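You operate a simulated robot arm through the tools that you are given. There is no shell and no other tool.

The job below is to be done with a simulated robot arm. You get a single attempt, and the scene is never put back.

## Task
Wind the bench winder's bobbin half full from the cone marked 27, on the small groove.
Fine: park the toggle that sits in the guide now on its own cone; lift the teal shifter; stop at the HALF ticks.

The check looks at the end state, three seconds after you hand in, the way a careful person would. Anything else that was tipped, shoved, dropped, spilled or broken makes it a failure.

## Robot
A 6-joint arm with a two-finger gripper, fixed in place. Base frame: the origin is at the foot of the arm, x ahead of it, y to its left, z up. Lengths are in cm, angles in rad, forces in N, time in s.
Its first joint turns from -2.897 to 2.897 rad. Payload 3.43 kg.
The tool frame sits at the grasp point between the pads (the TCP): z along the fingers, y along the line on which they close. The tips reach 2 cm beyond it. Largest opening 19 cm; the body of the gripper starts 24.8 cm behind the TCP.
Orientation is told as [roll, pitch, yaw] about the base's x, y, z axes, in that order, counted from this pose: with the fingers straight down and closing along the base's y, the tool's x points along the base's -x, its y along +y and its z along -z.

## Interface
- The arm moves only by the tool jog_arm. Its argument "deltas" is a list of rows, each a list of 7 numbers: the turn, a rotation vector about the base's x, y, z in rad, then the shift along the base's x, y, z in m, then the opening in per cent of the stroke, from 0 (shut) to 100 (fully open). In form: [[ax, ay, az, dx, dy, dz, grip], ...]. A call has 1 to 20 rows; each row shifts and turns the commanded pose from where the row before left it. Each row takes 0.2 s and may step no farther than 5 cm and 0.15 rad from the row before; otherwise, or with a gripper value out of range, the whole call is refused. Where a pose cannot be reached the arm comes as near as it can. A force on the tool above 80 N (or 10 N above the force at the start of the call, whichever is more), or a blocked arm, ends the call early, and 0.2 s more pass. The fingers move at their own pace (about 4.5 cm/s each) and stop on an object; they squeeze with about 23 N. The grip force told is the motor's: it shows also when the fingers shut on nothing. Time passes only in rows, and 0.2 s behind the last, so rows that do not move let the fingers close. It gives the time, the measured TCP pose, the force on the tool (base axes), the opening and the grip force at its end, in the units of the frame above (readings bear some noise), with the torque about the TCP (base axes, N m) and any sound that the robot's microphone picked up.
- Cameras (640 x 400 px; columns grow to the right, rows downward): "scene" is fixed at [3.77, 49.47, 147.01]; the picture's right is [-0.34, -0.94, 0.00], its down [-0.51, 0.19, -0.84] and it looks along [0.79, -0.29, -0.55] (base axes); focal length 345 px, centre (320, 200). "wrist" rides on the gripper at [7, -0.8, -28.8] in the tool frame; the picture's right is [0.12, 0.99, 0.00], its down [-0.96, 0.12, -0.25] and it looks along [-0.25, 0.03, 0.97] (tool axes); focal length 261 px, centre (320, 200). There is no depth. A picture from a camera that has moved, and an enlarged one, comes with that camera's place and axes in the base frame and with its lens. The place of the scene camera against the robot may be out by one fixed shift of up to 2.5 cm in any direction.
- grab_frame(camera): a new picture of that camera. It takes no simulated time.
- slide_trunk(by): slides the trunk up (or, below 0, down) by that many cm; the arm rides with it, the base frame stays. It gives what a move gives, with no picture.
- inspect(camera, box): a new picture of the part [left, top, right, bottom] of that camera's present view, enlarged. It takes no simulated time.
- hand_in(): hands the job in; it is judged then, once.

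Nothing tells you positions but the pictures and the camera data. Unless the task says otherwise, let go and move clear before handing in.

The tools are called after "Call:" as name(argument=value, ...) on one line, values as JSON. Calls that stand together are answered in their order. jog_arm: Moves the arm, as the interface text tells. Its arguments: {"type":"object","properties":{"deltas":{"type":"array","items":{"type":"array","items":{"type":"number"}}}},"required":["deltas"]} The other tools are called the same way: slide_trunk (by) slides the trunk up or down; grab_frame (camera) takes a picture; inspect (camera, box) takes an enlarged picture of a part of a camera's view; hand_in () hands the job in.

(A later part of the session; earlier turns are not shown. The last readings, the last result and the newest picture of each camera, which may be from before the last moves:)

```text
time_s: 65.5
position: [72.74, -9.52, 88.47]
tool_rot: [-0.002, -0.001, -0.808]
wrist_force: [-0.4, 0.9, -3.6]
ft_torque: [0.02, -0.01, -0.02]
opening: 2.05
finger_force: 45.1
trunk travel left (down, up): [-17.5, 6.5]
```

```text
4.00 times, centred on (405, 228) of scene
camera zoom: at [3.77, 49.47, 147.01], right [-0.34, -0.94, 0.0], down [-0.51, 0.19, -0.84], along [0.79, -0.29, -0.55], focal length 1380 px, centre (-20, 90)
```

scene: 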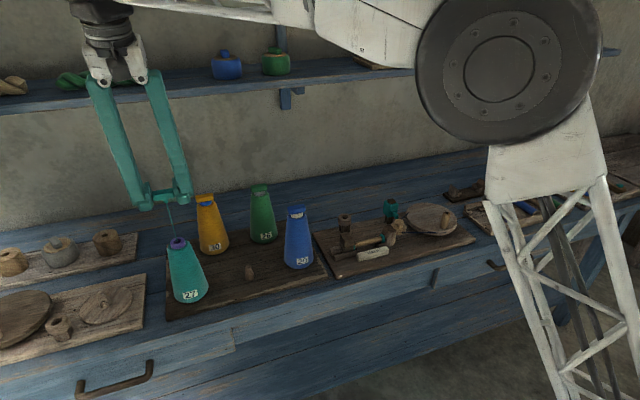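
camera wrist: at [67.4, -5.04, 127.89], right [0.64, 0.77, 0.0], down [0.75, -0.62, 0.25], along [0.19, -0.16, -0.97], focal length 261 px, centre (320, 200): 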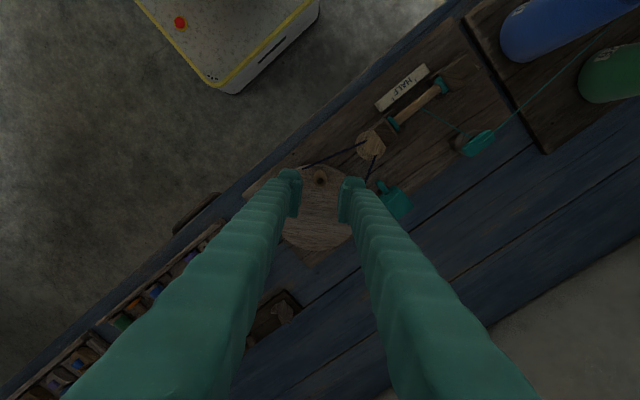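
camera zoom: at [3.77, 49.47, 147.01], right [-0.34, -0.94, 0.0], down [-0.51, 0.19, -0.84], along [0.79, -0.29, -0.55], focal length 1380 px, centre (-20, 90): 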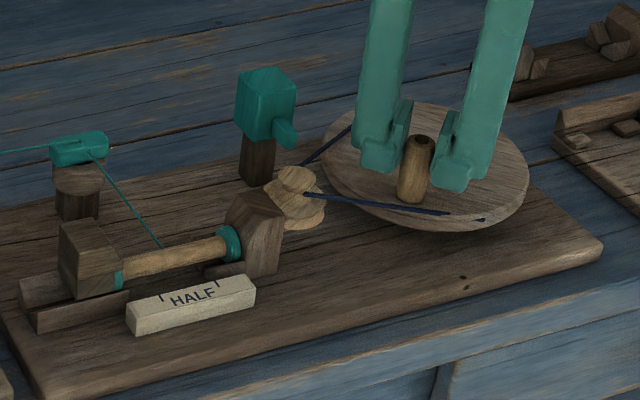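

Gripped. First a 48° counter-clockwise segment with the wrist following, then check forces and the bobbin.

Call:
jog_arm(deltas=[[0, 0, 0.1396, -0.00582, -0.00636, 0, 0], [0, 0, 0.1396, -0.00489, -0.00711, 0, 0], [0, 0, 0.1396, -0.00385, -0.00771, 0, 0], [0, 0, 0.1396, -0.00273, -0.00818, 0, 0], [0, 0, 0.1396, -0.00157, -0.00847, 0, 0], [0, 0, 0.1396, -0.00038, -0.00862, 0, 0], [0, 0, 0, 0, 0, 0, 0]])

Call:
inspect(camera="scene", box=[352, 232, 388, 256])

Call:
inspect(camera="wrist", box=[250, 130, 390, 230])

Call:
grab_frame(camera="wrist")

```text
time_s: 67.1
position: [70.8, -14.26, 88.49]
tool_rot: [0.0, -0.002, 0.031]
wrist_force: [6.9, -0.3, -7.2]
ft_torque: [0.02, -0.13, -0.03]
opening: 2.08
finger_force: 45.2
trunk travel left (down, up): [-17.5, 6.5]
```

```text
16.00 times, centred on (370, 244) of scene
camera zoom: at [3.77, 49.47, 147.01], right [-0.34, -0.94, 0.0], down [-0.51, 0.19, -0.84], along [0.79, -0.29, -0.55], focal length 5520 px, centre (-480, -504)
```

zoom: 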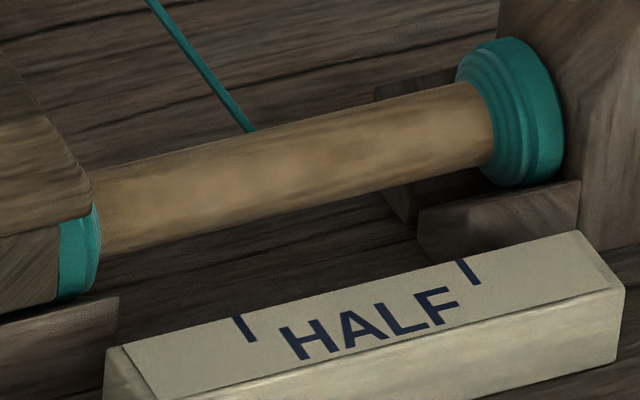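

```text
4.00 times, centred on (320, 180) of wrist
camera zoom: at [63.88, -15.27, 117.36], right [-0.15, 0.99, 0.0], down [0.96, 0.15, 0.25], along [0.25, 0.04, -0.97], focal length 1043 px, centre (320, 280)
```

zoom: 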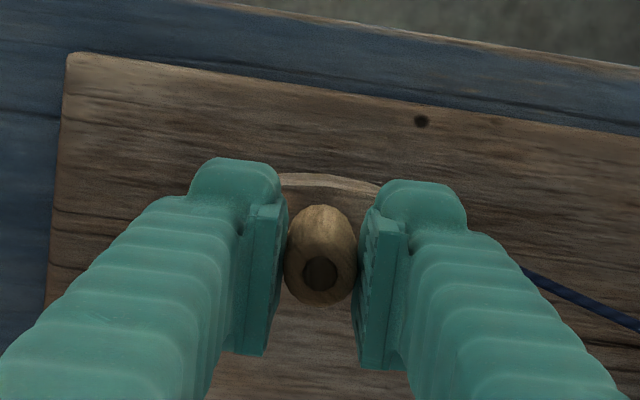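

```text
taken
camera wrist: at [63.88, -15.27, 117.36], right [-0.15, 0.99, 0.0], down [0.96, 0.15, 0.25], along [0.25, 0.04, -0.97], focal length 261 px, centre (320, 200)
```

wrist: 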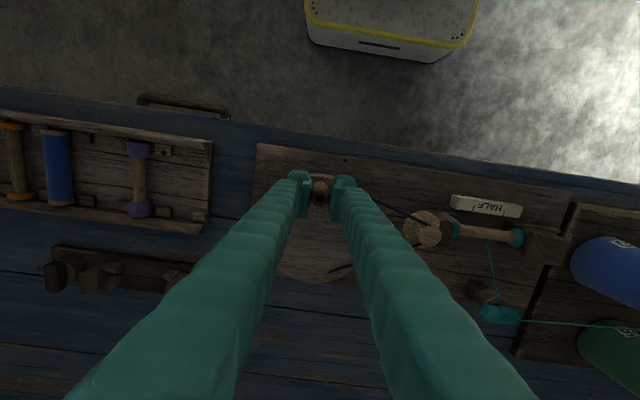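

Excellent: only a few newtons and the fronts advanced. Continuing another 104° with the wrist following.

Call:
jog_arm(deltas=[[0, 0, 0.1396, 0.00083, -0.00858, 0, 0], [0, 0, 0.1396, 0.00201, -0.00838, 0, 0], [0, 0, 0.1396, 0.00316, -0.00802, 0, 0], [0, 0, 0.1396, 0.00424, -0.00751, 0, 0], [0, 0, 0.1396, 0.00525, -0.00684, 0, 0], [0, 0, 0.1396, 0.00616, -0.00604, 0, 0], [0, 0, 0.1396, 0.00692, -0.00513, 0, 0], [0, 0, 0.1396, 0.00758, -0.00412, 0, 0], [0, 0, 0.1396, 0.00808, -0.00301, 0, 0], [0, 0, 0.1396, 0.00842, -0.00187, 0, 0], [0, 0, 0.1396, 0.00859, -0.00068, 0, 0], [0, 0, 0.1396, 0.0086, 0.00053, 0, 0], [0, 0, 0.1396, 0.00845, 0.00172, 0, 0], [0, 0, 0, 0, 0, 0, 0]])

Call:
inspect(camera="scene", box=[352, 232, 388, 256])

Call:
grab_frame(camera="scene")

Call:
grab_frame(camera="wrist")

```text
time_s: 70.1
position: [78.76, -19.94, 88.4]
tool_rot: [0.0, -0.003, 1.849]
wrist_force: [-1.5, 6.2, -3.6]
ft_torque: [0.13, 0.05, 0.02]
opening: 2.05
finger_force: 45.0
trunk travel left (down, up): [-17.5, 6.5]
```

```text
16.00 times, centred on (370, 244) of scene
camera zoom: at [3.77, 49.47, 147.01], right [-0.34, -0.94, 0.0], down [-0.51, 0.19, -0.84], along [0.79, -0.29, -0.55], focal length 5520 px, centre (-480, -504)
```

zoom: 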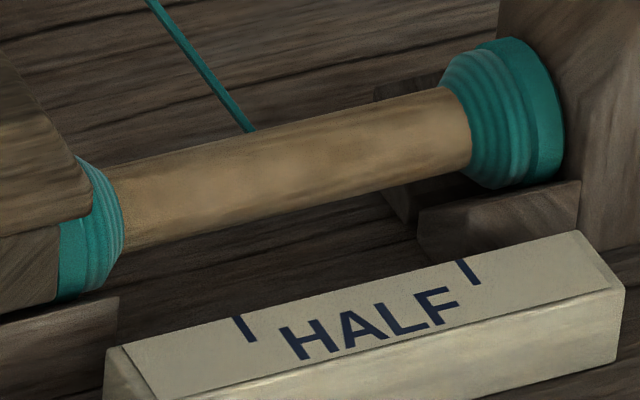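

```text
taken
```

scene: 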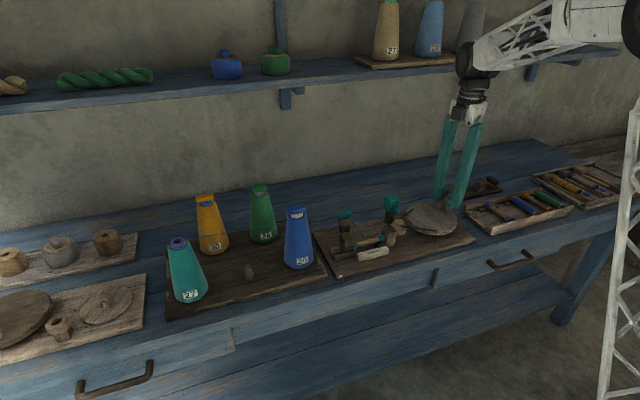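

```text
taken
camera wrist: at [81.49, -26.51, 117.37], right [-0.92, -0.39, 0.0], down [-0.37, 0.89, 0.25], along [-0.1, 0.23, -0.97], focal length 261 px, centre (320, 200)
```

wrist: 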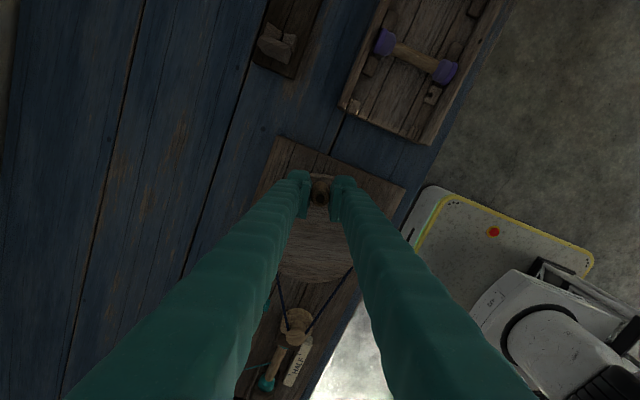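

It's running smoothly. From geometry the ticks are at y≈7.83 and 12.35, a front travel of 2.22 cm from each flange; the fronts are at about 0.9 cm now. Continuing another 40° and watching whether the wrist keeps following.

Call:
jog_arm(deltas=[[0, 0, 0.1396, 0.00813, 0.00287, 0, 0], [0, 0, 0.1396, 0.00765, 0.00399, 0, 0], [0, 0, 0.1396, 0.00702, 0.00501, 0, 0], [0, 0, 0.1396, 0.00625, 0.00593, 0, 0], [0, 0, 0.1396, 0.00537, 0.00675, 0, 0], [0, 0, 0, 0, 0, 0, 0]])

Call:
inspect(camera="scene", box=[352, 232, 388, 256])

```text
time_s: 71.5
position: [82.07, -17.41, 88.47]
tool_rot: [0.0, 0.0, 2.547]
wrist_force: [-12.4, 8.3, -7.1]
ft_torque: [0.11, 0.13, 0.02]
opening: 2.04
finger_force: 45.3
trunk travel left (down, up): [-17.5, 6.5]
```

```text
16.00 times, centred on (370, 244) of scene
camera zoom: at [3.77, 49.47, 147.01], right [-0.34, -0.94, 0.0], down [-0.51, 0.19, -0.84], along [0.79, -0.29, -0.55], focal length 5520 px, centre (-480, -504)
```

zoom: 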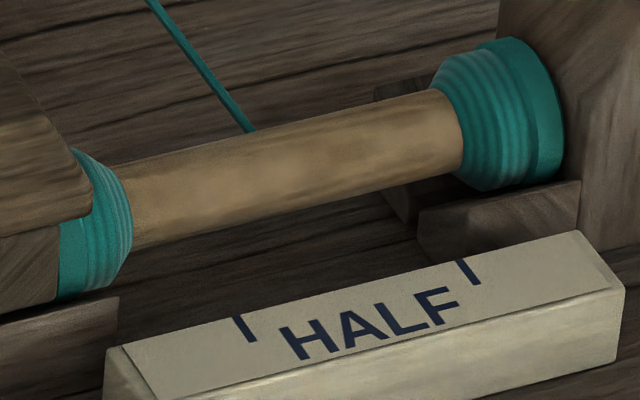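

Still tracking at 146° of wrist yaw, and the fronts are near 1.0–1.1 cm of the 2.22 cm. I'll release here, rise, spin the wrist back by 180°, and regrip.

Call:
jog_arm(deltas=[[0, 0, 0, 0, 0, 0, 13], [0, 0, 0, 0, 0, 0, 18], [0, 0, 0, 0, 0, 0, 22], [0, 0, 0, 0, 0, 0, 22], [0, 0, 0, 0, 0, 0.03, 22], [0, 0, 0, 0, 0, 0.04, 22], [0, 0, 0, 0, 0, 0.03, 22], [0, 0, -0.149, 0, 0, 0, 22], [0, 0, -0.149, 0, 0, 0, 22], [0, 0, -0.149, 0, 0, 0, 22], [0, 0, -0.149, 0, 0, 0, 22], [0, 0, -0.149, 0, 0, 0, 22], [0, 0, -0.149, 0, 0, 0, 22], [0, 0, -0.149, 0, 0, 0, 22], [0, 0, -0.149, 0, 0, 0, 22], [0, 0, -0.149, 0, 0, 0, 22], [0, 0, -0.149, 0, 0, 0, 22], [0, 0, -0.149, 0, 0, 0, 22], [0, 0, -0.149, 0, 0, 0, 22], [0, 0, -0.149, 0, 0, 0, 22]])

Call:
jog_arm(deltas=[[0, 0, -0.149, 0, 0, 0, 22], [0, 0, -0.149, 0, 0, 0, 22], [0, 0, -0.149, 0, 0, 0, 22], [0, 0, -0.149, 0, 0, 0, 22], [0, 0, -0.149, 0, 0, 0, 22], [0, 0, -0.149, 0, 0, 0, 22], [0, 0, -0.149, 0, 0, 0, 22], [0, 0, -0.149, 0, 0, 0, 22], [0, 0, -0.012, 0, 0, 0, 22], [0, 0, 0, 0, 0, 0, 22]])

Call:
grab_frame(camera="wrist")

Call:
inspect(camera="wrist", box=[250, 130, 390, 230])

Call:
inspect(camera="scene", box=[325, 180, 485, 275])

```text
time_s: 75.7
position: [82.21, -17.52, 98.72]
tool_rot: [-0.002, -0.002, 0.605]
wrist_force: [0.3, 0.6, -0.1]
ft_torque: [0.03, -0.02, -0.02]
opening: 4.19
finger_force: 0.1
trunk travel left (down, up): [-17.5, 6.5]
```

```text
time_s: 77.9
position: [82.09, -17.51, 98.49]
tool_rot: [-0.001, -0.003, -0.598]
wrist_force: [-0.9, -0.5, 0.5]
ft_torque: [-0.02, 0.02, 0.03]
opening: 4.19
finger_force: 0.1
trunk travel left (down, up): [-17.5, 6.5]
```

```text
taken
camera wrist: at [75.86, -14.2, 127.39], right [0.46, 0.89, 0.0], down [0.86, -0.45, 0.25], along [0.22, -0.12, -0.97], focal length 261 px, centre (320, 200)
```

wrist: 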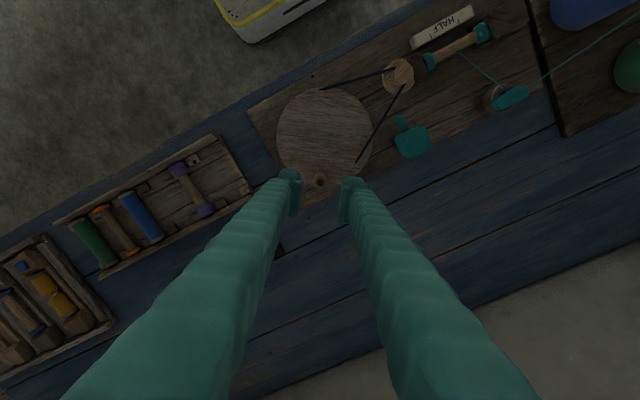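

```text
4.00 times, centred on (320, 180) of wrist
camera zoom: at [75.86, -14.2, 127.39], right [0.46, 0.89, 0.0], down [0.86, -0.45, 0.25], along [0.22, -0.12, -0.97], focal length 1043 px, centre (320, 280)
```

zoom: 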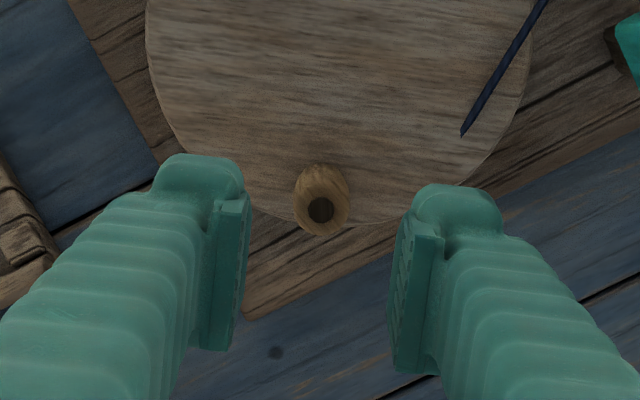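

```text
4.00 times, centred on (405, 228) of scene
camera zoom: at [3.77, 49.47, 147.01], right [-0.34, -0.94, 0.0], down [-0.51, 0.19, -0.84], along [0.79, -0.29, -0.55], focal length 1380 px, centre (-20, 90)
```

zoom: 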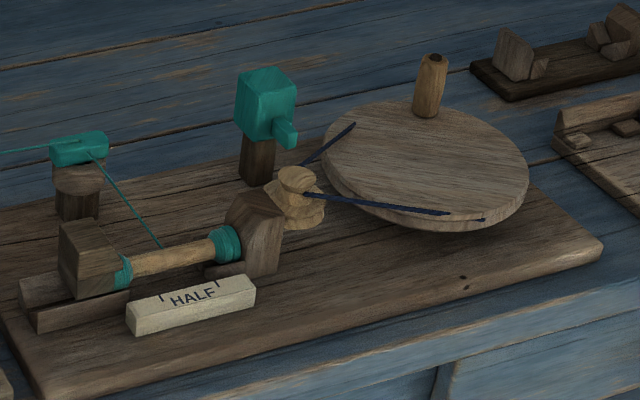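

Handle is centred under the fingers again. I'll take a clear view of the bobbin and ticks from here for measurement, then descend and grip.

Call:
inspect(camera="wrist", box=[400, 0, 500, 80])

Call:
jog_arm(deltas=[[0, 0, 0, 0, 0, -0.035, 22], [0, 0, 0, 0, 0, -0.035, 22], [0, 0, 0, 0, 0, -0.02, 22], [0, 0, 0, 0, 0, -0.01, 22], [0, 0, 0, 0, 0, 0, 22], [0, 0, 0, 0, 0, 0, 0], [0, 0, 0, 0, 0, 0, 0], [0, 0, 0, 0, 0, 0, 0], [0, 0, 0, 0, 0, 0, 0]])

Call:
inspect(camera="wrist", box=[250, 130, 390, 230])

Call:
inspect(camera="scene", box=[352, 232, 388, 256])

```text
5.00 times, centred on (450, 40) of wrist
camera zoom: at [75.86, -14.2, 127.39], right [0.46, 0.89, 0.0], down [0.86, -0.45, 0.25], along [0.22, -0.12, -0.97], focal length 1303 px, centre (-330, 1000)
```

zoom: 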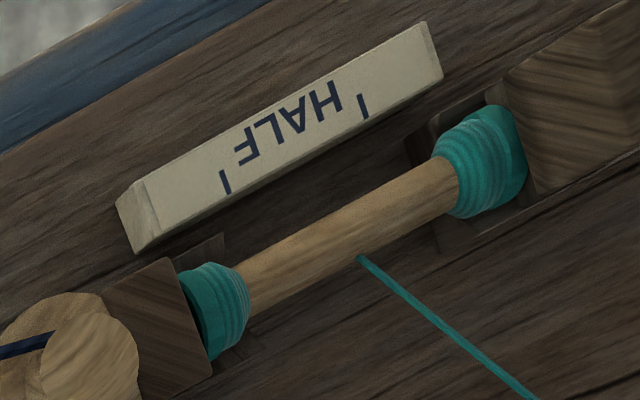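

```text
time_s: 79.9
position: [82.0, -17.54, 88.49]
tool_rot: [-0.002, -0.001, -0.598]
wrist_force: [0.4, -0.4, -1.2]
ft_torque: [0.02, -0.01, -0.02]
opening: 2.07
finger_force: 45.0
trunk travel left (down, up): [-17.5, 6.5]
```

```text
4.00 times, centred on (320, 180) of wrist
camera zoom: at [75.86, -14.17, 117.37], right [0.46, 0.89, 0.0], down [0.86, -0.45, 0.25], along [0.22, -0.12, -0.97], focal length 1043 px, centre (320, 280)
```

zoom: 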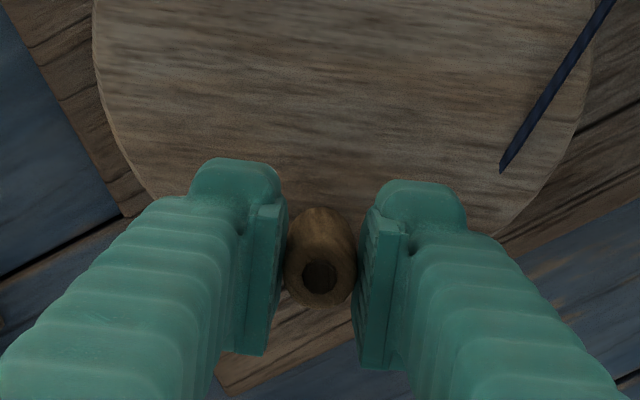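

```text
16.00 times, centred on (370, 244) of scene
camera zoom: at [3.77, 49.47, 147.01], right [-0.34, -0.94, 0.0], down [-0.51, 0.19, -0.84], along [0.79, -0.29, -0.55], focal length 5520 px, centre (-480, -504)
```

zoom: 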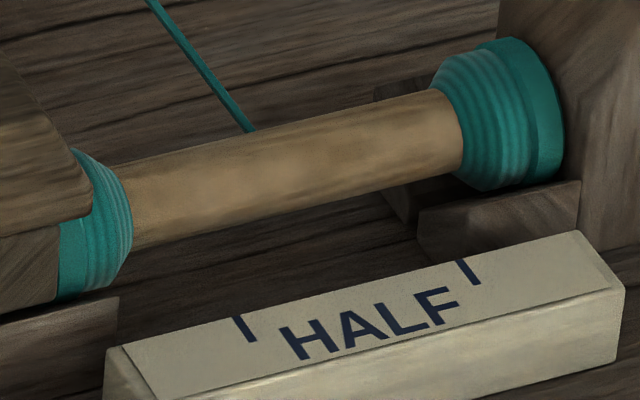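

Gripped. The tick lines project onto the core at image columns of about 410 and 187 in this zoom; the fronts are at 462 and 132, so roughly 250° remain. Turning another 88°.

Call:
jog_arm(deltas=[[0, 0, 0.1396, 0.00438, 0.00742, 0, 0], [0, 0, 0.1396, 0.0033, 0.00797, 0, 0], [0, 0, 0.1396, 0.00216, 0.00835, 0, 0], [0, 0, 0.1396, 0.00097, 0.00856, 0, 0], [0, 0, 0.1396, -0.00022, 0.00862, 0, 0], [0, 0, 0.1396, -0.00143, 0.00851, 0, 0], [0, 0, 0.1396, -0.00259, 0.00822, 0, 0], [0, 0, 0.1396, -0.00371, 0.00778, 0, 0], [0, 0, 0.1396, -0.00476, 0.00719, 0, 0], [0, 0, 0.1396, -0.00571, 0.00646, 0, 0], [0, 0, 0.1396, -0.00656, 0.0056, 0, 0], [0, 0, 0, 0, 0, 0, 0]])

Call:
inspect(camera="scene", box=[352, 232, 388, 256])

Call:
inspect(camera="scene", box=[325, 180, 485, 275])

```text
time_s: 82.5
position: [80.79, -8.99, 88.49]
tool_rot: [-0.001, -0.002, 0.94]
wrist_force: [2.4, 3.4, -5.2]
ft_torque: [-0.03, -0.02, -0.02]
opening: 2.05
finger_force: 44.9
trunk travel left (down, up): [-17.5, 6.5]
```

```text
16.00 times, centred on (370, 244) of scene
camera zoom: at [3.77, 49.47, 147.01], right [-0.34, -0.94, 0.0], down [-0.51, 0.19, -0.84], along [0.79, -0.29, -0.55], focal length 5520 px, centre (-480, -504)
```

zoom: 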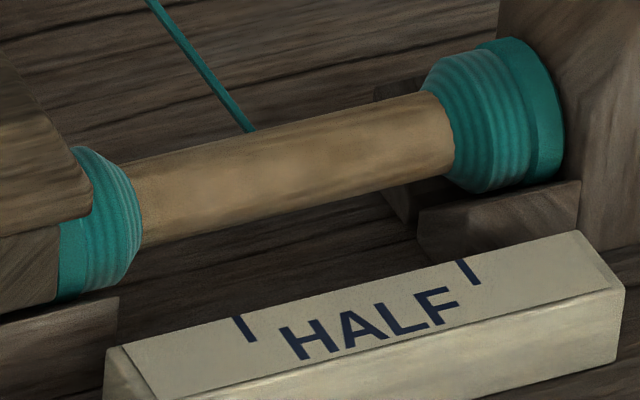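

```text
4.00 times, centred on (405, 228) of scene
camera zoom: at [3.77, 49.47, 147.01], right [-0.34, -0.94, 0.0], down [-0.51, 0.19, -0.84], along [0.79, -0.29, -0.55], focal length 1380 px, centre (-20, 90)
```

zoom: 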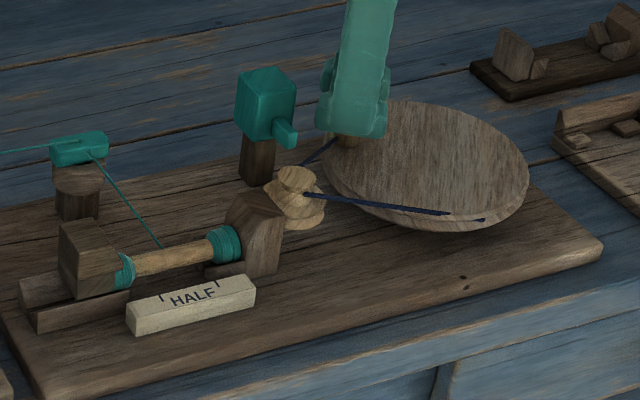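

Forces are tiny, but the front only moved about 9 px this time; it appears to grow in ring steps. Continuing another 88° and checking again.

Call:
jog_arm(deltas=[[0, 0, 0.1396, -0.00727, 0.00463, 0, 0], [0, 0, 0.1396, -0.00785, 0.00358, 0, 0], [0, 0, 0.1396, -0.00826, 0.00245, 0, 0], [0, 0, 0.1396, -0.00853, 0.00127, 0, 0], [0, 0, 0.1396, -0.00862, 7e-05, 0, 0], [0, 0, 0.1396, -0.00855, -0.00112, 0, 0], [0, 0, 0, 0, 0, 0, 0]])

Call:
inspect(camera="scene", box=[352, 232, 388, 256])

Call:
inspect(camera="scene", box=[325, 180, 485, 275])

```text
time_s: 84.1
position: [75.8, -7.89, 88.39]
tool_rot: [-0.003, -0.002, 1.776]
wrist_force: [-1.7, 7.7, -3.0]
ft_torque: [0.04, 0.03, -0.01]
opening: 2.09
finger_force: 45.3
trunk travel left (down, up): [-17.5, 6.5]
```

```text
16.00 times, centred on (370, 244) of scene
camera zoom: at [3.77, 49.47, 147.01], right [-0.34, -0.94, 0.0], down [-0.51, 0.19, -0.84], along [0.79, -0.29, -0.55], focal length 5520 px, centre (-480, -504)
```

zoom: 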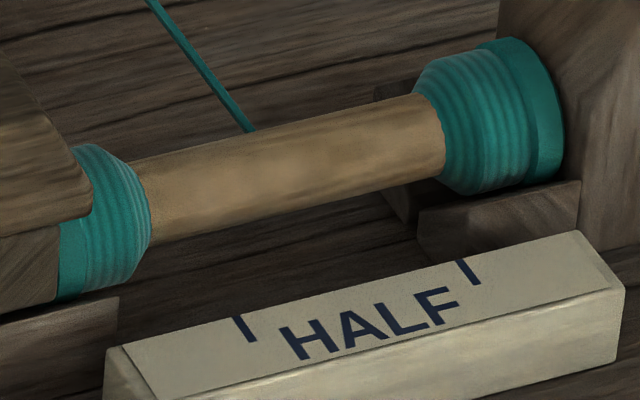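

```text
4.00 times, centred on (405, 228) of scene
camera zoom: at [3.77, 49.47, 147.01], right [-0.34, -0.94, 0.0], down [-0.51, 0.19, -0.84], along [0.79, -0.29, -0.55], focal length 1380 px, centre (-20, 90)
```

zoom: 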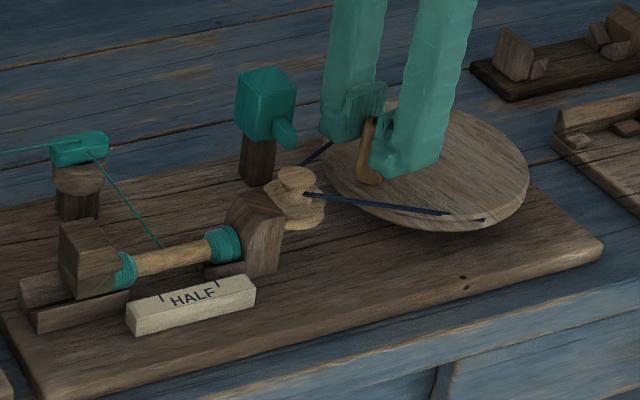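

Steady growth: the fronts are now at columns 444 and 151, against targets of 410 and 187. Another 40°, then regrip.

Call:
jog_arm(deltas=[[0, 0, 0.1396, -0.00831, -0.00231, 0, 0], [0, 0, 0.1396, -0.00791, -0.00343, 0, 0], [0, 0, 0.1396, -0.00735, -0.00451, 0, 0], [0, 0, 0.1396, -0.00665, -0.00548, 0, 0], [0, 0, 0.1396, -0.00582, -0.00636, 0, 0], [0, 0, 0, 0, 0, 0, 0]])

Call:
inspect(camera="scene", box=[352, 232, 388, 256])

```text
time_s: 85.5
position: [72.18, -10.16, 88.63]
tool_rot: [0.001, -0.004, 2.475]
wrist_force: [-10.9, 8.6, -16.3]
ft_torque: [0.15, 0.25, 0.0]
opening: 2.09
finger_force: 44.4
trunk travel left (down, up): [-17.5, 6.5]
```

```text
16.00 times, centred on (370, 244) of scene
camera zoom: at [3.77, 49.47, 147.01], right [-0.34, -0.94, 0.0], down [-0.51, 0.19, -0.84], along [0.79, -0.29, -0.55], focal length 5520 px, centre (-480, -504)
```

zoom: 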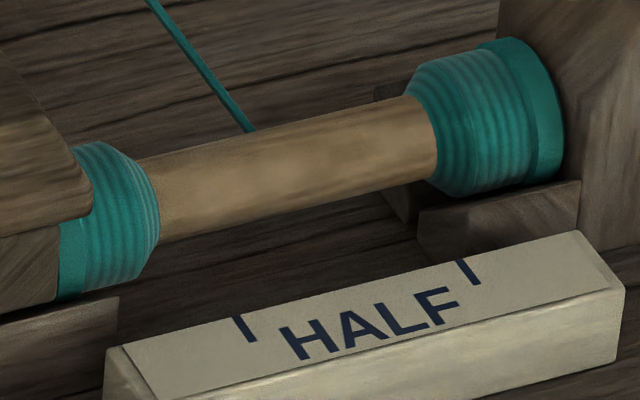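

Fronts at 437 and 160, so roughly 150° left. Releasing, rising, spinning the wrist back 180°, and regripping.

Call:
jog_arm(deltas=[[0, 0, 0, 0, 0, 0, 13], [0, 0, 0, 0, 0, 0, 18], [0, 0, 0, 0, 0, 0, 22], [0, 0, 0, 0, 0, 0, 22], [0, 0, 0, 0, 0, 0.03, 22], [0, 0, 0, 0, 0, 0.04, 22], [0, 0, 0, 0, 0, 0.03, 22], [0, 0, -0.149, 0, 0, 0, 22], [0, 0, -0.149, 0, 0, 0, 22], [0, 0, -0.149, 0, 0, 0, 22], [0, 0, -0.149, 0, 0, 0, 22], [0, 0, -0.149, 0, 0, 0, 22], [0, 0, -0.149, 0, 0, 0, 22], [0, 0, -0.149, 0, 0, 0, 22], [0, 0, -0.149, 0, 0, 0, 22], [0, 0, -0.149, 0, 0, 0, 22], [0, 0, -0.149, 0, 0, 0, 22], [0, 0, -0.149, 0, 0, 0, 22], [0, 0, -0.149, 0, 0, 0, 22], [0, 0, -0.149, 0, 0, 0, 22]])

Call:
jog_arm(deltas=[[0, 0, -0.149, 0, 0, 0, 22], [0, 0, -0.149, 0, 0, 0, 22], [0, 0, -0.149, 0, 0, 0, 22], [0, 0, -0.149, 0, 0, 0, 22], [0, 0, -0.149, 0, 0, 0, 22], [0, 0, -0.149, 0, 0, 0, 22], [0, 0, -0.149, 0, 0, 0, 22], [0, 0, -0.149, 0, 0, 0, 22], [0, 0, -0.012, 0, 0, 0, 22], [0, 0, 0, 0, 0, 0, 22]])

Call:
inspect(camera="wrist", box=[250, 130, 390, 230])

Call:
grab_frame(camera="wrist")

Call:
inspect(camera="scene", box=[352, 232, 388, 256])

```text
time_s: 89.7
position: [72.24, -10.18, 98.54]
tool_rot: [-0.001, -0.001, 0.534]
wrist_force: [-0.9, 0.5, 0.1]
ft_torque: [0.03, 0.01, 0.01]
opening: 4.16
finger_force: 0.0
trunk travel left (down, up): [-17.5, 6.5]
```

```text
time_s: 91.9
position: [72.07, -10.2, 98.59]
tool_rot: [0.0, -0.002, -0.669]
wrist_force: [0.0, -0.8, -0.4]
ft_torque: [-0.01, 0.02, -0.02]
opening: 4.17
finger_force: 0.1
trunk travel left (down, up): [-17.5, 6.5]
```

```text
4.00 times, centred on (320, 180) of wrist
camera zoom: at [66.18, -6.39, 127.38], right [0.52, 0.85, 0.0], down [0.83, -0.51, 0.25], along [0.21, -0.13, -0.97], focal length 1043 px, centre (320, 280)
```

zoom: 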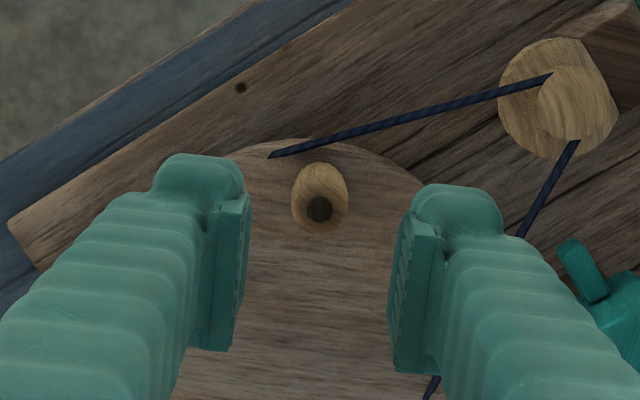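

```text
taken
camera wrist: at [66.18, -6.39, 127.38], right [0.52, 0.85, 0.0], down [0.83, -0.51, 0.25], along [0.21, -0.13, -0.97], focal length 261 px, centre (320, 200)
```

wrist: 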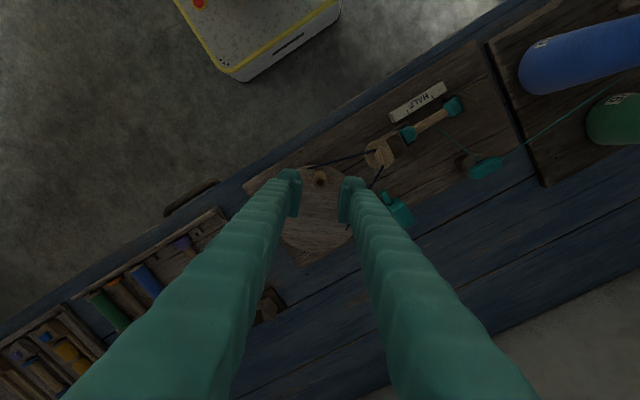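

```text
16.00 times, centred on (370, 244) of scene
camera zoom: at [3.77, 49.47, 147.01], right [-0.34, -0.94, 0.0], down [-0.51, 0.19, -0.84], along [0.79, -0.29, -0.55], focal length 5520 px, centre (-480, -504)
```

zoom: 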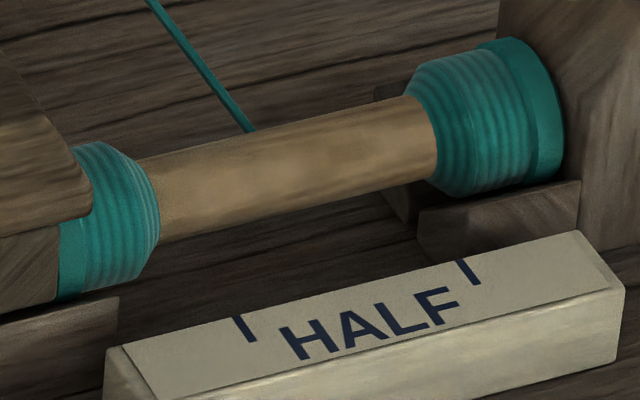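

Handle centred again. Taking a measurement view of the bobbin and ticks from overhead before gripping.

Call:
inspect(camera="wrist", box=[385, 75, 475, 145])

Call:
jog_arm(deltas=[[0, 0, 0, 0, 0, -0.035, 22], [0, 0, 0, 0, 0, -0.035, 22], [0, 0, 0, 0, 0, -0.02, 22], [0, 0, 0, 0, 0, -0.01, 22], [0, 0, 0, 0, 0, 0, 22], [0, 0, 0, 0, 0, 0, 0], [0, 0, 0, 0, 0, 0, 0], [0, 0, 0, 0, 0, 0, 0], [0, 0, 0, 0, 0, 0, 0]])

Call:
inspect(camera="wrist", box=[250, 130, 390, 230])

```text
5.71 times, centred on (430, 110) of wrist
camera zoom: at [66.18, -6.39, 127.38], right [0.52, 0.85, 0.0], down [0.83, -0.51, 0.25], along [0.21, -0.13, -0.97], focal length 1489 px, centre (-309, 714)
```

zoom: 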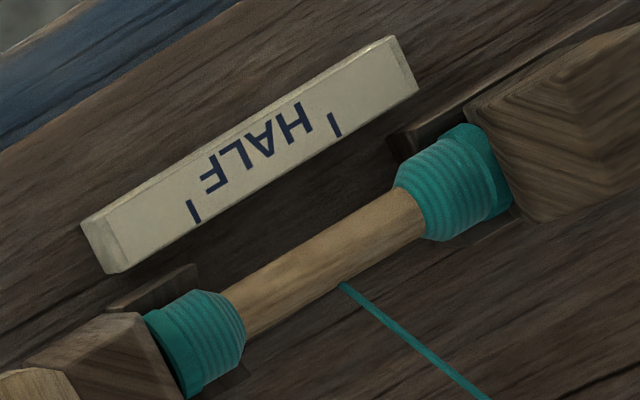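

```text
time_s: 93.9
position: [72.05, -10.07, 88.56]
tool_rot: [-0.002, -0.001, -0.668]
wrist_force: [0.0, 0.0, -0.9]
ft_torque: [-0.03, -0.01, 0.03]
opening: 2.02
finger_force: 44.8
trunk travel left (down, up): [-17.5, 6.5]
```

```text
4.00 times, centred on (320, 180) of wrist
camera zoom: at [66.15, -6.38, 117.36], right [0.52, 0.85, 0.0], down [0.83, -0.5, 0.25], along [0.21, -0.13, -0.97], focal length 1043 px, centre (320, 280)
```

zoom: 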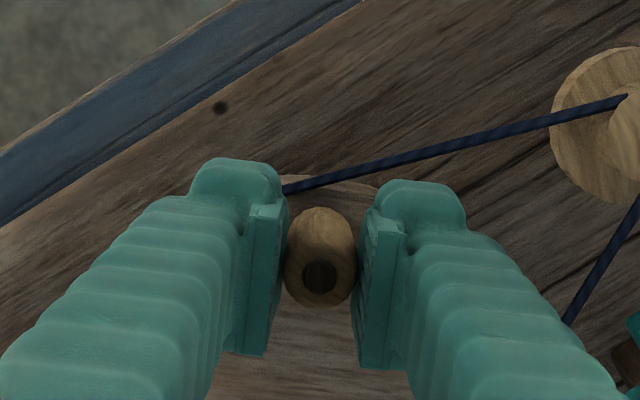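

Measured fronts at y≈7.31 and 12.87, ticks at 7.85 and 12.38, leaving about 0.52 cm or roughly 134° of wheel. Turning 88° now, then I'll re-measure.

Call:
jog_arm(deltas=[[0, 0, 0.1396, -0.00489, -0.00711, 0, 0], [0, 0, 0.1396, -0.00385, -0.00771, 0, 0], [0, 0, 0.1396, -0.00273, -0.00818, 0, 0], [0, 0, 0.1396, -0.00157, -0.00847, 0, 0], [0, 0, 0.1396, -0.00038, -0.00862, 0, 0], [0, 0, 0.1396, 0.00083, -0.00858, 0, 0], [0, 0, 0.1396, 0.00201, -0.00838, 0, 0], [0, 0, 0.1396, 0.00316, -0.00802, 0, 0], [0, 0, 0.1396, 0.00424, -0.00751, 0, 0], [0, 0, 0.1396, 0.00525, -0.00684, 0, 0], [0, 0, 0.1396, 0.00616, -0.00604, 0, 0], [0, 0, 0, 0, 0, 0, 0]])

Call:
inspect(camera="scene", box=[352, 232, 388, 256])

Call:
grab_frame(camera="wrist")

```text
time_s: 96.5
position: [72.87, -18.74, 88.41]
tool_rot: [-0.001, -0.002, 0.868]
wrist_force: [-4.8, -6.0, -16.2]
ft_torque: [0.05, -0.02, -0.04]
opening: 2.0
finger_force: 45.1
trunk travel left (down, up): [-17.5, 6.5]
```

```text
16.00 times, centred on (370, 244) of scene
camera zoom: at [3.77, 49.47, 147.01], right [-0.34, -0.94, 0.0], down [-0.51, 0.19, -0.84], along [0.79, -0.29, -0.55], focal length 5520 px, centre (-480, -504)
```

zoom: 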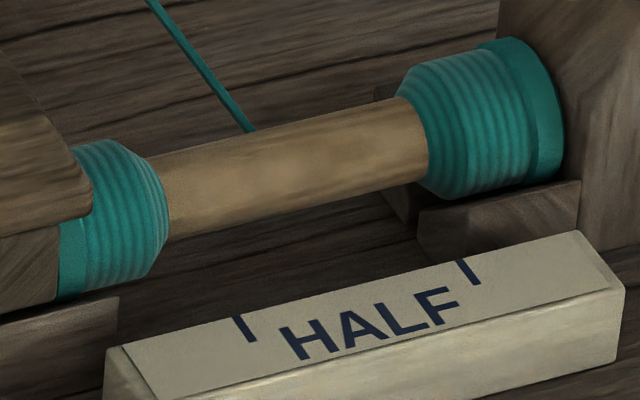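

```text
taken
camera wrist: at [69.12, -24.7, 117.36], right [-0.84, 0.55, 0.0], down [0.53, 0.81, 0.25], along [0.14, 0.21, -0.97], focal length 261 px, centre (320, 200)
```

wrist: 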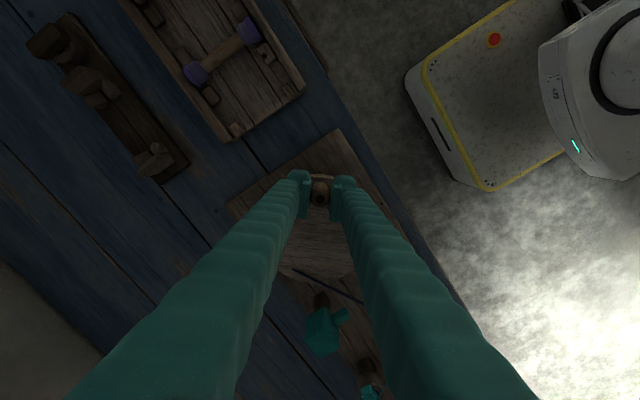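

Fronts are at columns 428 and 168 against targets of about 410 and 187, so roughly 110–140° remain. Going in 40° steps now.

Call:
jog_arm(deltas=[[0, 0, 0.1396, 0.00692, -0.00513, 0, 0], [0, 0, 0.1396, 0.00758, -0.00412, 0, 0], [0, 0, 0.1396, 0.00808, -0.00301, 0, 0], [0, 0, 0.1396, 0.00842, -0.00187, 0, 0], [0, 0, 0.1396, 0.00859, -0.00068, 0, 0], [0, 0, 0, 0, 0, 0, 0]])

Call:
inspect(camera="scene", box=[352, 232, 388, 256])

```text
time_s: 97.9
position: [77.02, -20.2, 88.51]
tool_rot: [-0.003, -0.001, 1.567]
wrist_force: [0.9, -3.8, -12.5]
ft_torque: [-0.08, -0.04, -0.02]
opening: 2.02
finger_force: 44.6
trunk travel left (down, up): [-17.5, 6.5]
```

```text
16.00 times, centred on (370, 244) of scene
camera zoom: at [3.77, 49.47, 147.01], right [-0.34, -0.94, 0.0], down [-0.51, 0.19, -0.84], along [0.79, -0.29, -0.55], focal length 5520 px, centre (-480, -504)
```

zoom: 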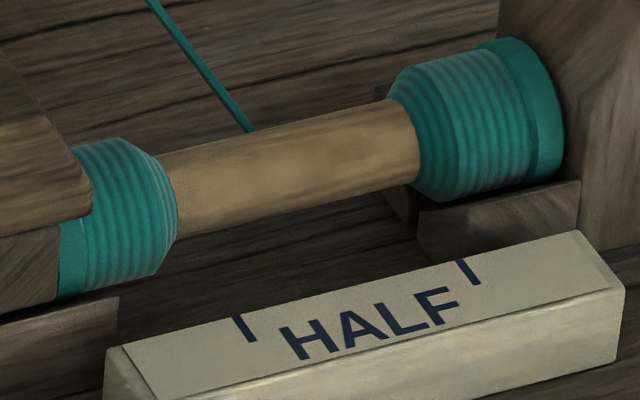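

One more ring appeared: fronts at 418 and 177, targets about 410 and 187, so roughly one ring to go. Let me see whether the wrist camera also has a usable view of the bobbin here.

Call:
grab_frame(camera="wrist")

Call:
inspect(camera="scene", box=[370, 230, 392, 250])

Call:
inspect(camera="scene", box=[350, 236, 372, 256])

```text
taken
camera wrist: at [77.88, -27.31, 117.37], right [-0.99, -0.12, 0.0], down [-0.11, 0.96, 0.25], along [-0.03, 0.25, -0.97], focal length 261 px, centre (320, 200)
```

wrist: 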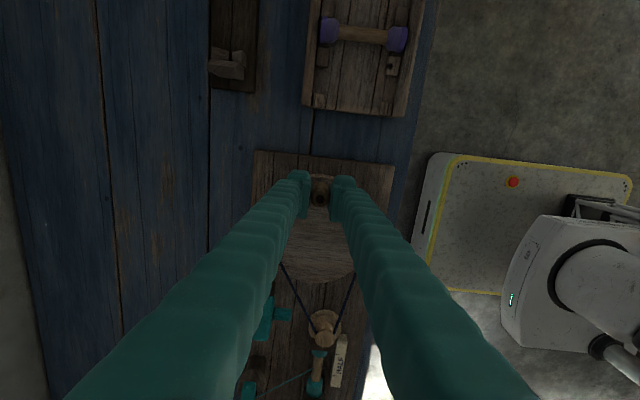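

```text
16.00 times, centred on (381, 240) of scene
camera zoom: at [3.77, 49.47, 147.01], right [-0.34, -0.94, 0.0], down [-0.51, 0.19, -0.84], along [0.79, -0.29, -0.55], focal length 5520 px, centre (-656, -440)
```

zoom: 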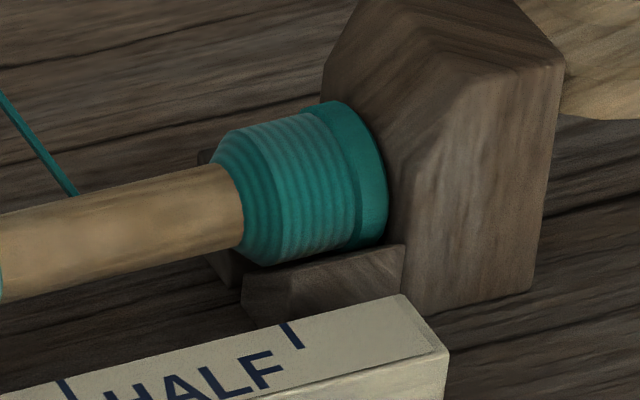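

```text
16.00 times, centred on (361, 246) of scene
camera zoom: at [3.77, 49.47, 147.01], right [-0.34, -0.94, 0.0], down [-0.51, 0.19, -0.84], along [0.79, -0.29, -0.55], focal length 5520 px, centre (-336, -536)
```

zoom: 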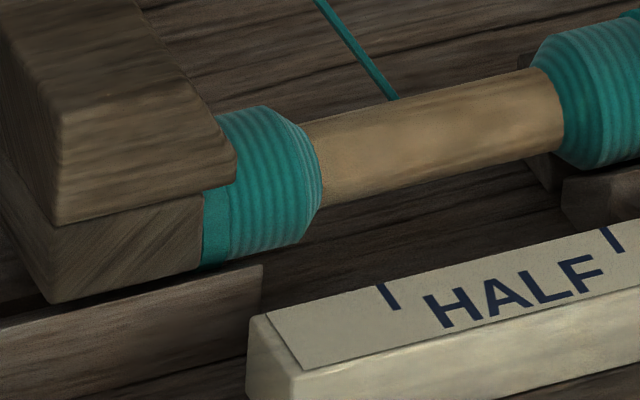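

Call:
inspect(camera="wrist", box=[290, 330, 370, 400])

```text
5.71 times, centred on (330, 365) of wrist
camera zoom: at [77.88, -27.31, 117.37], right [-0.99, -0.12, 0.0], down [-0.11, 0.96, 0.25], along [-0.03, 0.25, -0.97], focal length 1489 px, centre (263, -743)
```

zoom: 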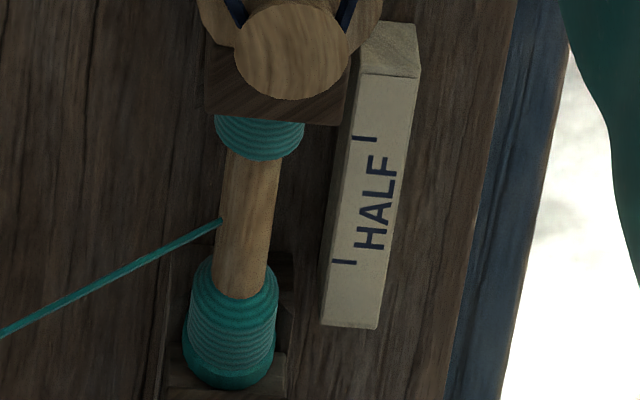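

Both views suggest about 0.15 cm left, which is one ring. I'll advance 16° at a time and stop when that ring appears.

Call:
jog_arm(deltas=[[0, 0, 0.1396, 0.0086, 0.00053, 0, 0], [0, 0, 0.1396, 0.00845, 0.00172, 0, 0], [0, 0, 0, 0, 0, 0, 0]])

Call:
inspect(camera="scene", box=[352, 232, 388, 256])

```text
time_s: 98.7
position: [78.68, -19.93, 88.5]
tool_rot: [0.0, -0.001, 1.846]
wrist_force: [2.3, -4.9, -9.0]
ft_torque: [0.01, 0.0, 0.0]
opening: 2.03
finger_force: 44.8
trunk travel left (down, up): [-17.5, 6.5]
```

```text
16.00 times, centred on (370, 244) of scene
camera zoom: at [3.77, 49.47, 147.01], right [-0.34, -0.94, 0.0], down [-0.51, 0.19, -0.84], along [0.79, -0.29, -0.55], focal length 5520 px, centre (-480, -504)
```

zoom: 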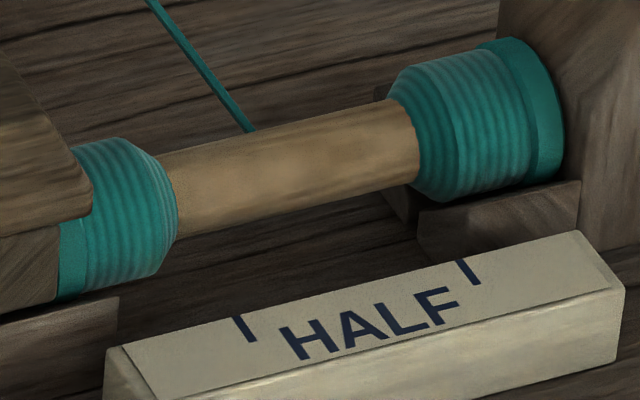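

No new ring yet. Another 16°.

Call:
jog_arm(deltas=[[0, 0, 0.1396, 0.00813, 0.00287, 0, 0], [0, 0, 0.1396, 0.00765, 0.00399, 0, 0], [0, 0, 0, 0, 0, 0, 0]])

Call:
inspect(camera="scene", box=[352, 232, 388, 256])

```text
time_s: 99.5
position: [80.34, -19.33, 88.53]
tool_rot: [-0.002, -0.001, 2.127]
wrist_force: [2.3, -2.8, -9.5]
ft_torque: [0.01, 0.0, 0.01]
opening: 2.03
finger_force: 44.6
trunk travel left (down, up): [-17.5, 6.5]
```

```text
16.00 times, centred on (370, 244) of scene
camera zoom: at [3.77, 49.47, 147.01], right [-0.34, -0.94, 0.0], down [-0.51, 0.19, -0.84], along [0.79, -0.29, -0.55], focal length 5520 px, centre (-480, -504)
```

zoom: 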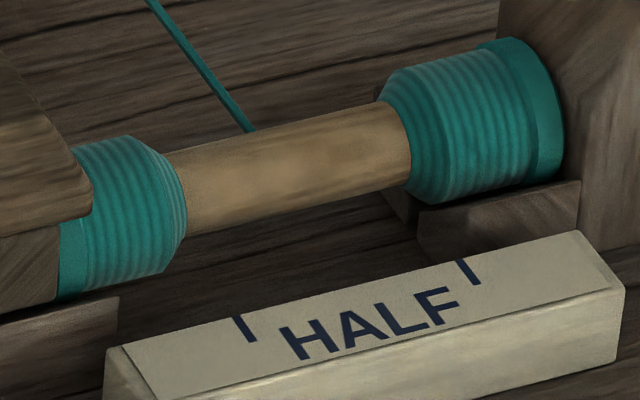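

The twelfth ring has appeared and the fronts are at 410 and 186, right on the projected ticks. I'll release, rise clear, and check from directly above the bobbin.

Call:
jog_arm(deltas=[[0, 0, 0, 0, 0, 0, 13], [0, 0, 0, 0, 0, 0, 18], [0, 0, 0, 0, 0, 0, 22], [0, 0, 0, 0, 0, 0, 22], [0, 0, 0, 0, 0, 0.03, 22], [0, 0, 0, 0, 0, 0.04, 22], [0, 0, 0, 0, 0, 0.04, 22], [0, 0, -0.149, 0, 0.02, 0.01, 22], [0, 0, -0.149, -0.01, 0.03, 0, 22], [0, 0, -0.149, -0.01, 0.03, 0, 22], [0, 0, -0.149, -0.01, 0.03, 0, 22], [0, 0, -0.149, -0.01, 0.03, 0, 22], [0, 0, -0.149, -0.01, 0.03, 0, 22], [0, 0, -0.149, -0.01, 0.03, 0, 22], [0, 0, -0.149, -0.01, 0.03, 0, 22], [0, 0, -0.149, -0.01, 0.03, 0, 22], [0, 0, -0.149, 0, 0.03, 0, 22], [0, 0, -0.149, 0, 0, 0, 22], [0, 0, -0.149, 0, 0, 0, 22], [0, 0, -0.149, 0, 0, 0, 22]])

Call:
jog_arm(deltas=[[0, 0, -0.1, 0, 0, 0, 60], [0, 0, -0.09, 0, 0, 0, 100], [0, 0, 0, 0, 0, 0, 100], [0, 0, 0, 0, 0, 0, 100], [0, 0, 0, 0, 0, 0, 100]])

Call:
grab_frame(camera="wrist")

Call:
grab_frame(camera="scene")

```text
time_s: 103.7
position: [72.18, 9.73, 100.57]
tool_rot: [-0.002, -0.002, 0.184]
wrist_force: [0.2, 0.3, -0.6]
ft_torque: [-0.01, 0.02, 0.0]
opening: 4.15
finger_force: 0.0
trunk travel left (down, up): [-17.5, 6.5]
```

```text
time_s: 104.9
position: [72.32, 9.65, 100.54]
tool_rot: [-0.001, -0.002, -0.004]
wrist_force: [-0.7, 0.4, 0.2]
ft_torque: [0.04, 0.02, 0.0]
opening: 14.75
finger_force: 0.1
trunk travel left (down, up): [-17.5, 6.5]
```

```text
taken
camera wrist: at [65.21, 8.97, 129.4], right [-0.12, 0.99, 0.0], down [0.96, 0.11, 0.25], along [0.25, 0.03, -0.97], focal length 261 px, centre (320, 200)
```

wrist: 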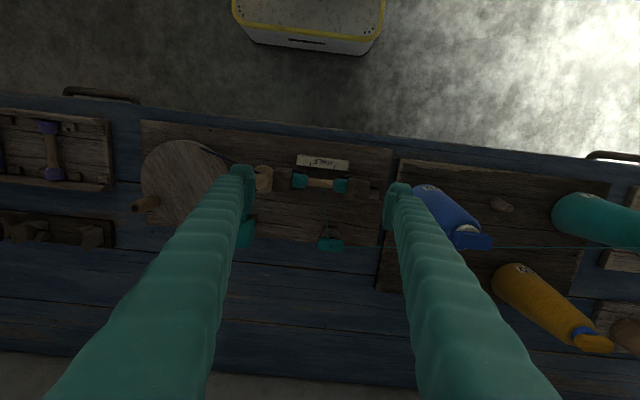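

```text
taken
```

scene: 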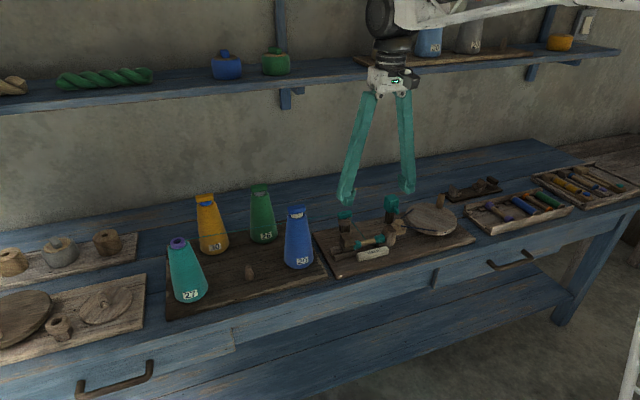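

I'm directly above the bobbin. Zooming in on the bobbin and ticks, and on the wheel.

Call:
inspect(camera="wrist", box=[270, 140, 370, 210])

Call:
inspect(camera="wrist", box=[110, 120, 370, 270])

Call:
inspect(camera="scene", box=[352, 232, 388, 256])

Call:
inspect(camera="scene", box=[325, 190, 475, 275])

```text
5.71 times, centred on (320, 175) of wrist
camera zoom: at [65.21, 8.97, 129.4], right [-0.12, 0.99, 0.0], down [0.96, 0.11, 0.25], along [0.25, 0.03, -0.97], focal length 1489 px, centre (320, 343)
```

zoom: 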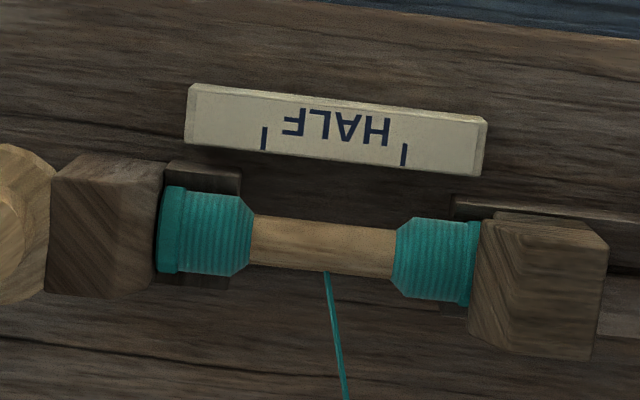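

```text
2.46 times, centred on (240, 195) of wrist
camera zoom: at [65.21, 8.97, 129.4], right [-0.12, 0.99, 0.0], down [0.96, 0.11, 0.25], along [0.25, 0.03, -0.97], focal length 642 px, centre (517, 212)
```

zoom: 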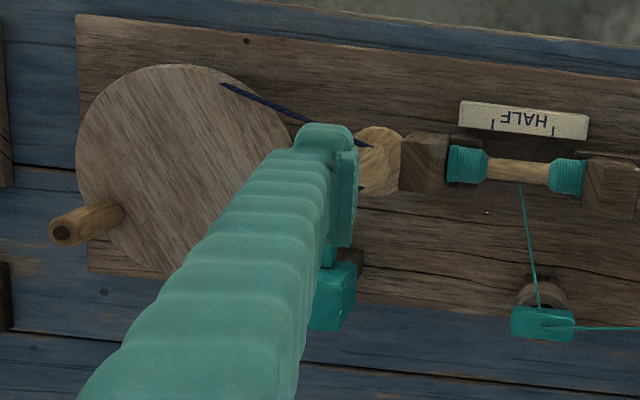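

```text
16.00 times, centred on (370, 244) of scene
camera zoom: at [3.77, 49.47, 147.01], right [-0.34, -0.94, 0.0], down [-0.51, 0.19, -0.84], along [0.79, -0.29, -0.55], focal length 5520 px, centre (-480, -504)
```

zoom: 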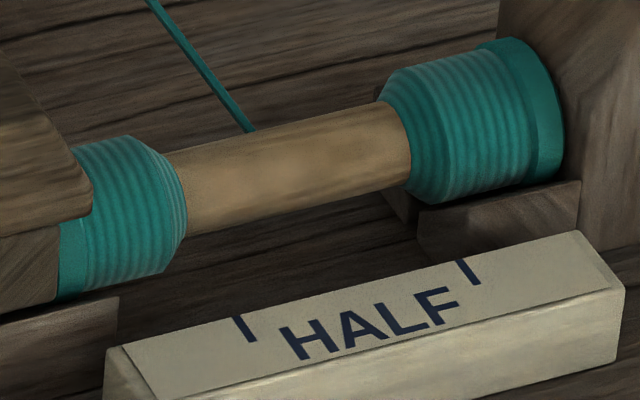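

```text
4.27 times, centred on (400, 232) of scene
camera zoom: at [3.77, 49.47, 147.01], right [-0.34, -0.94, 0.0], down [-0.51, 0.19, -0.84], along [0.79, -0.29, -0.55], focal length 1472 px, centre (-21, 61)
```

zoom: 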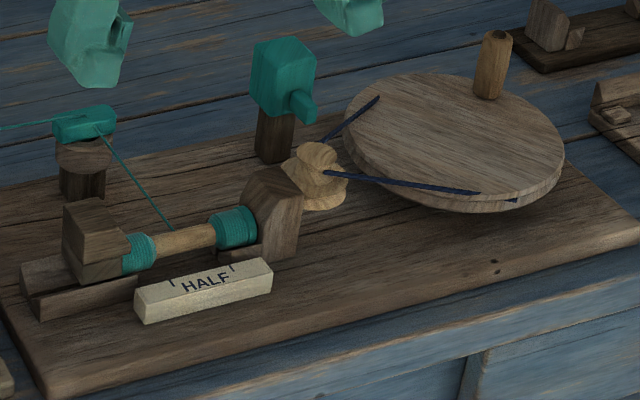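

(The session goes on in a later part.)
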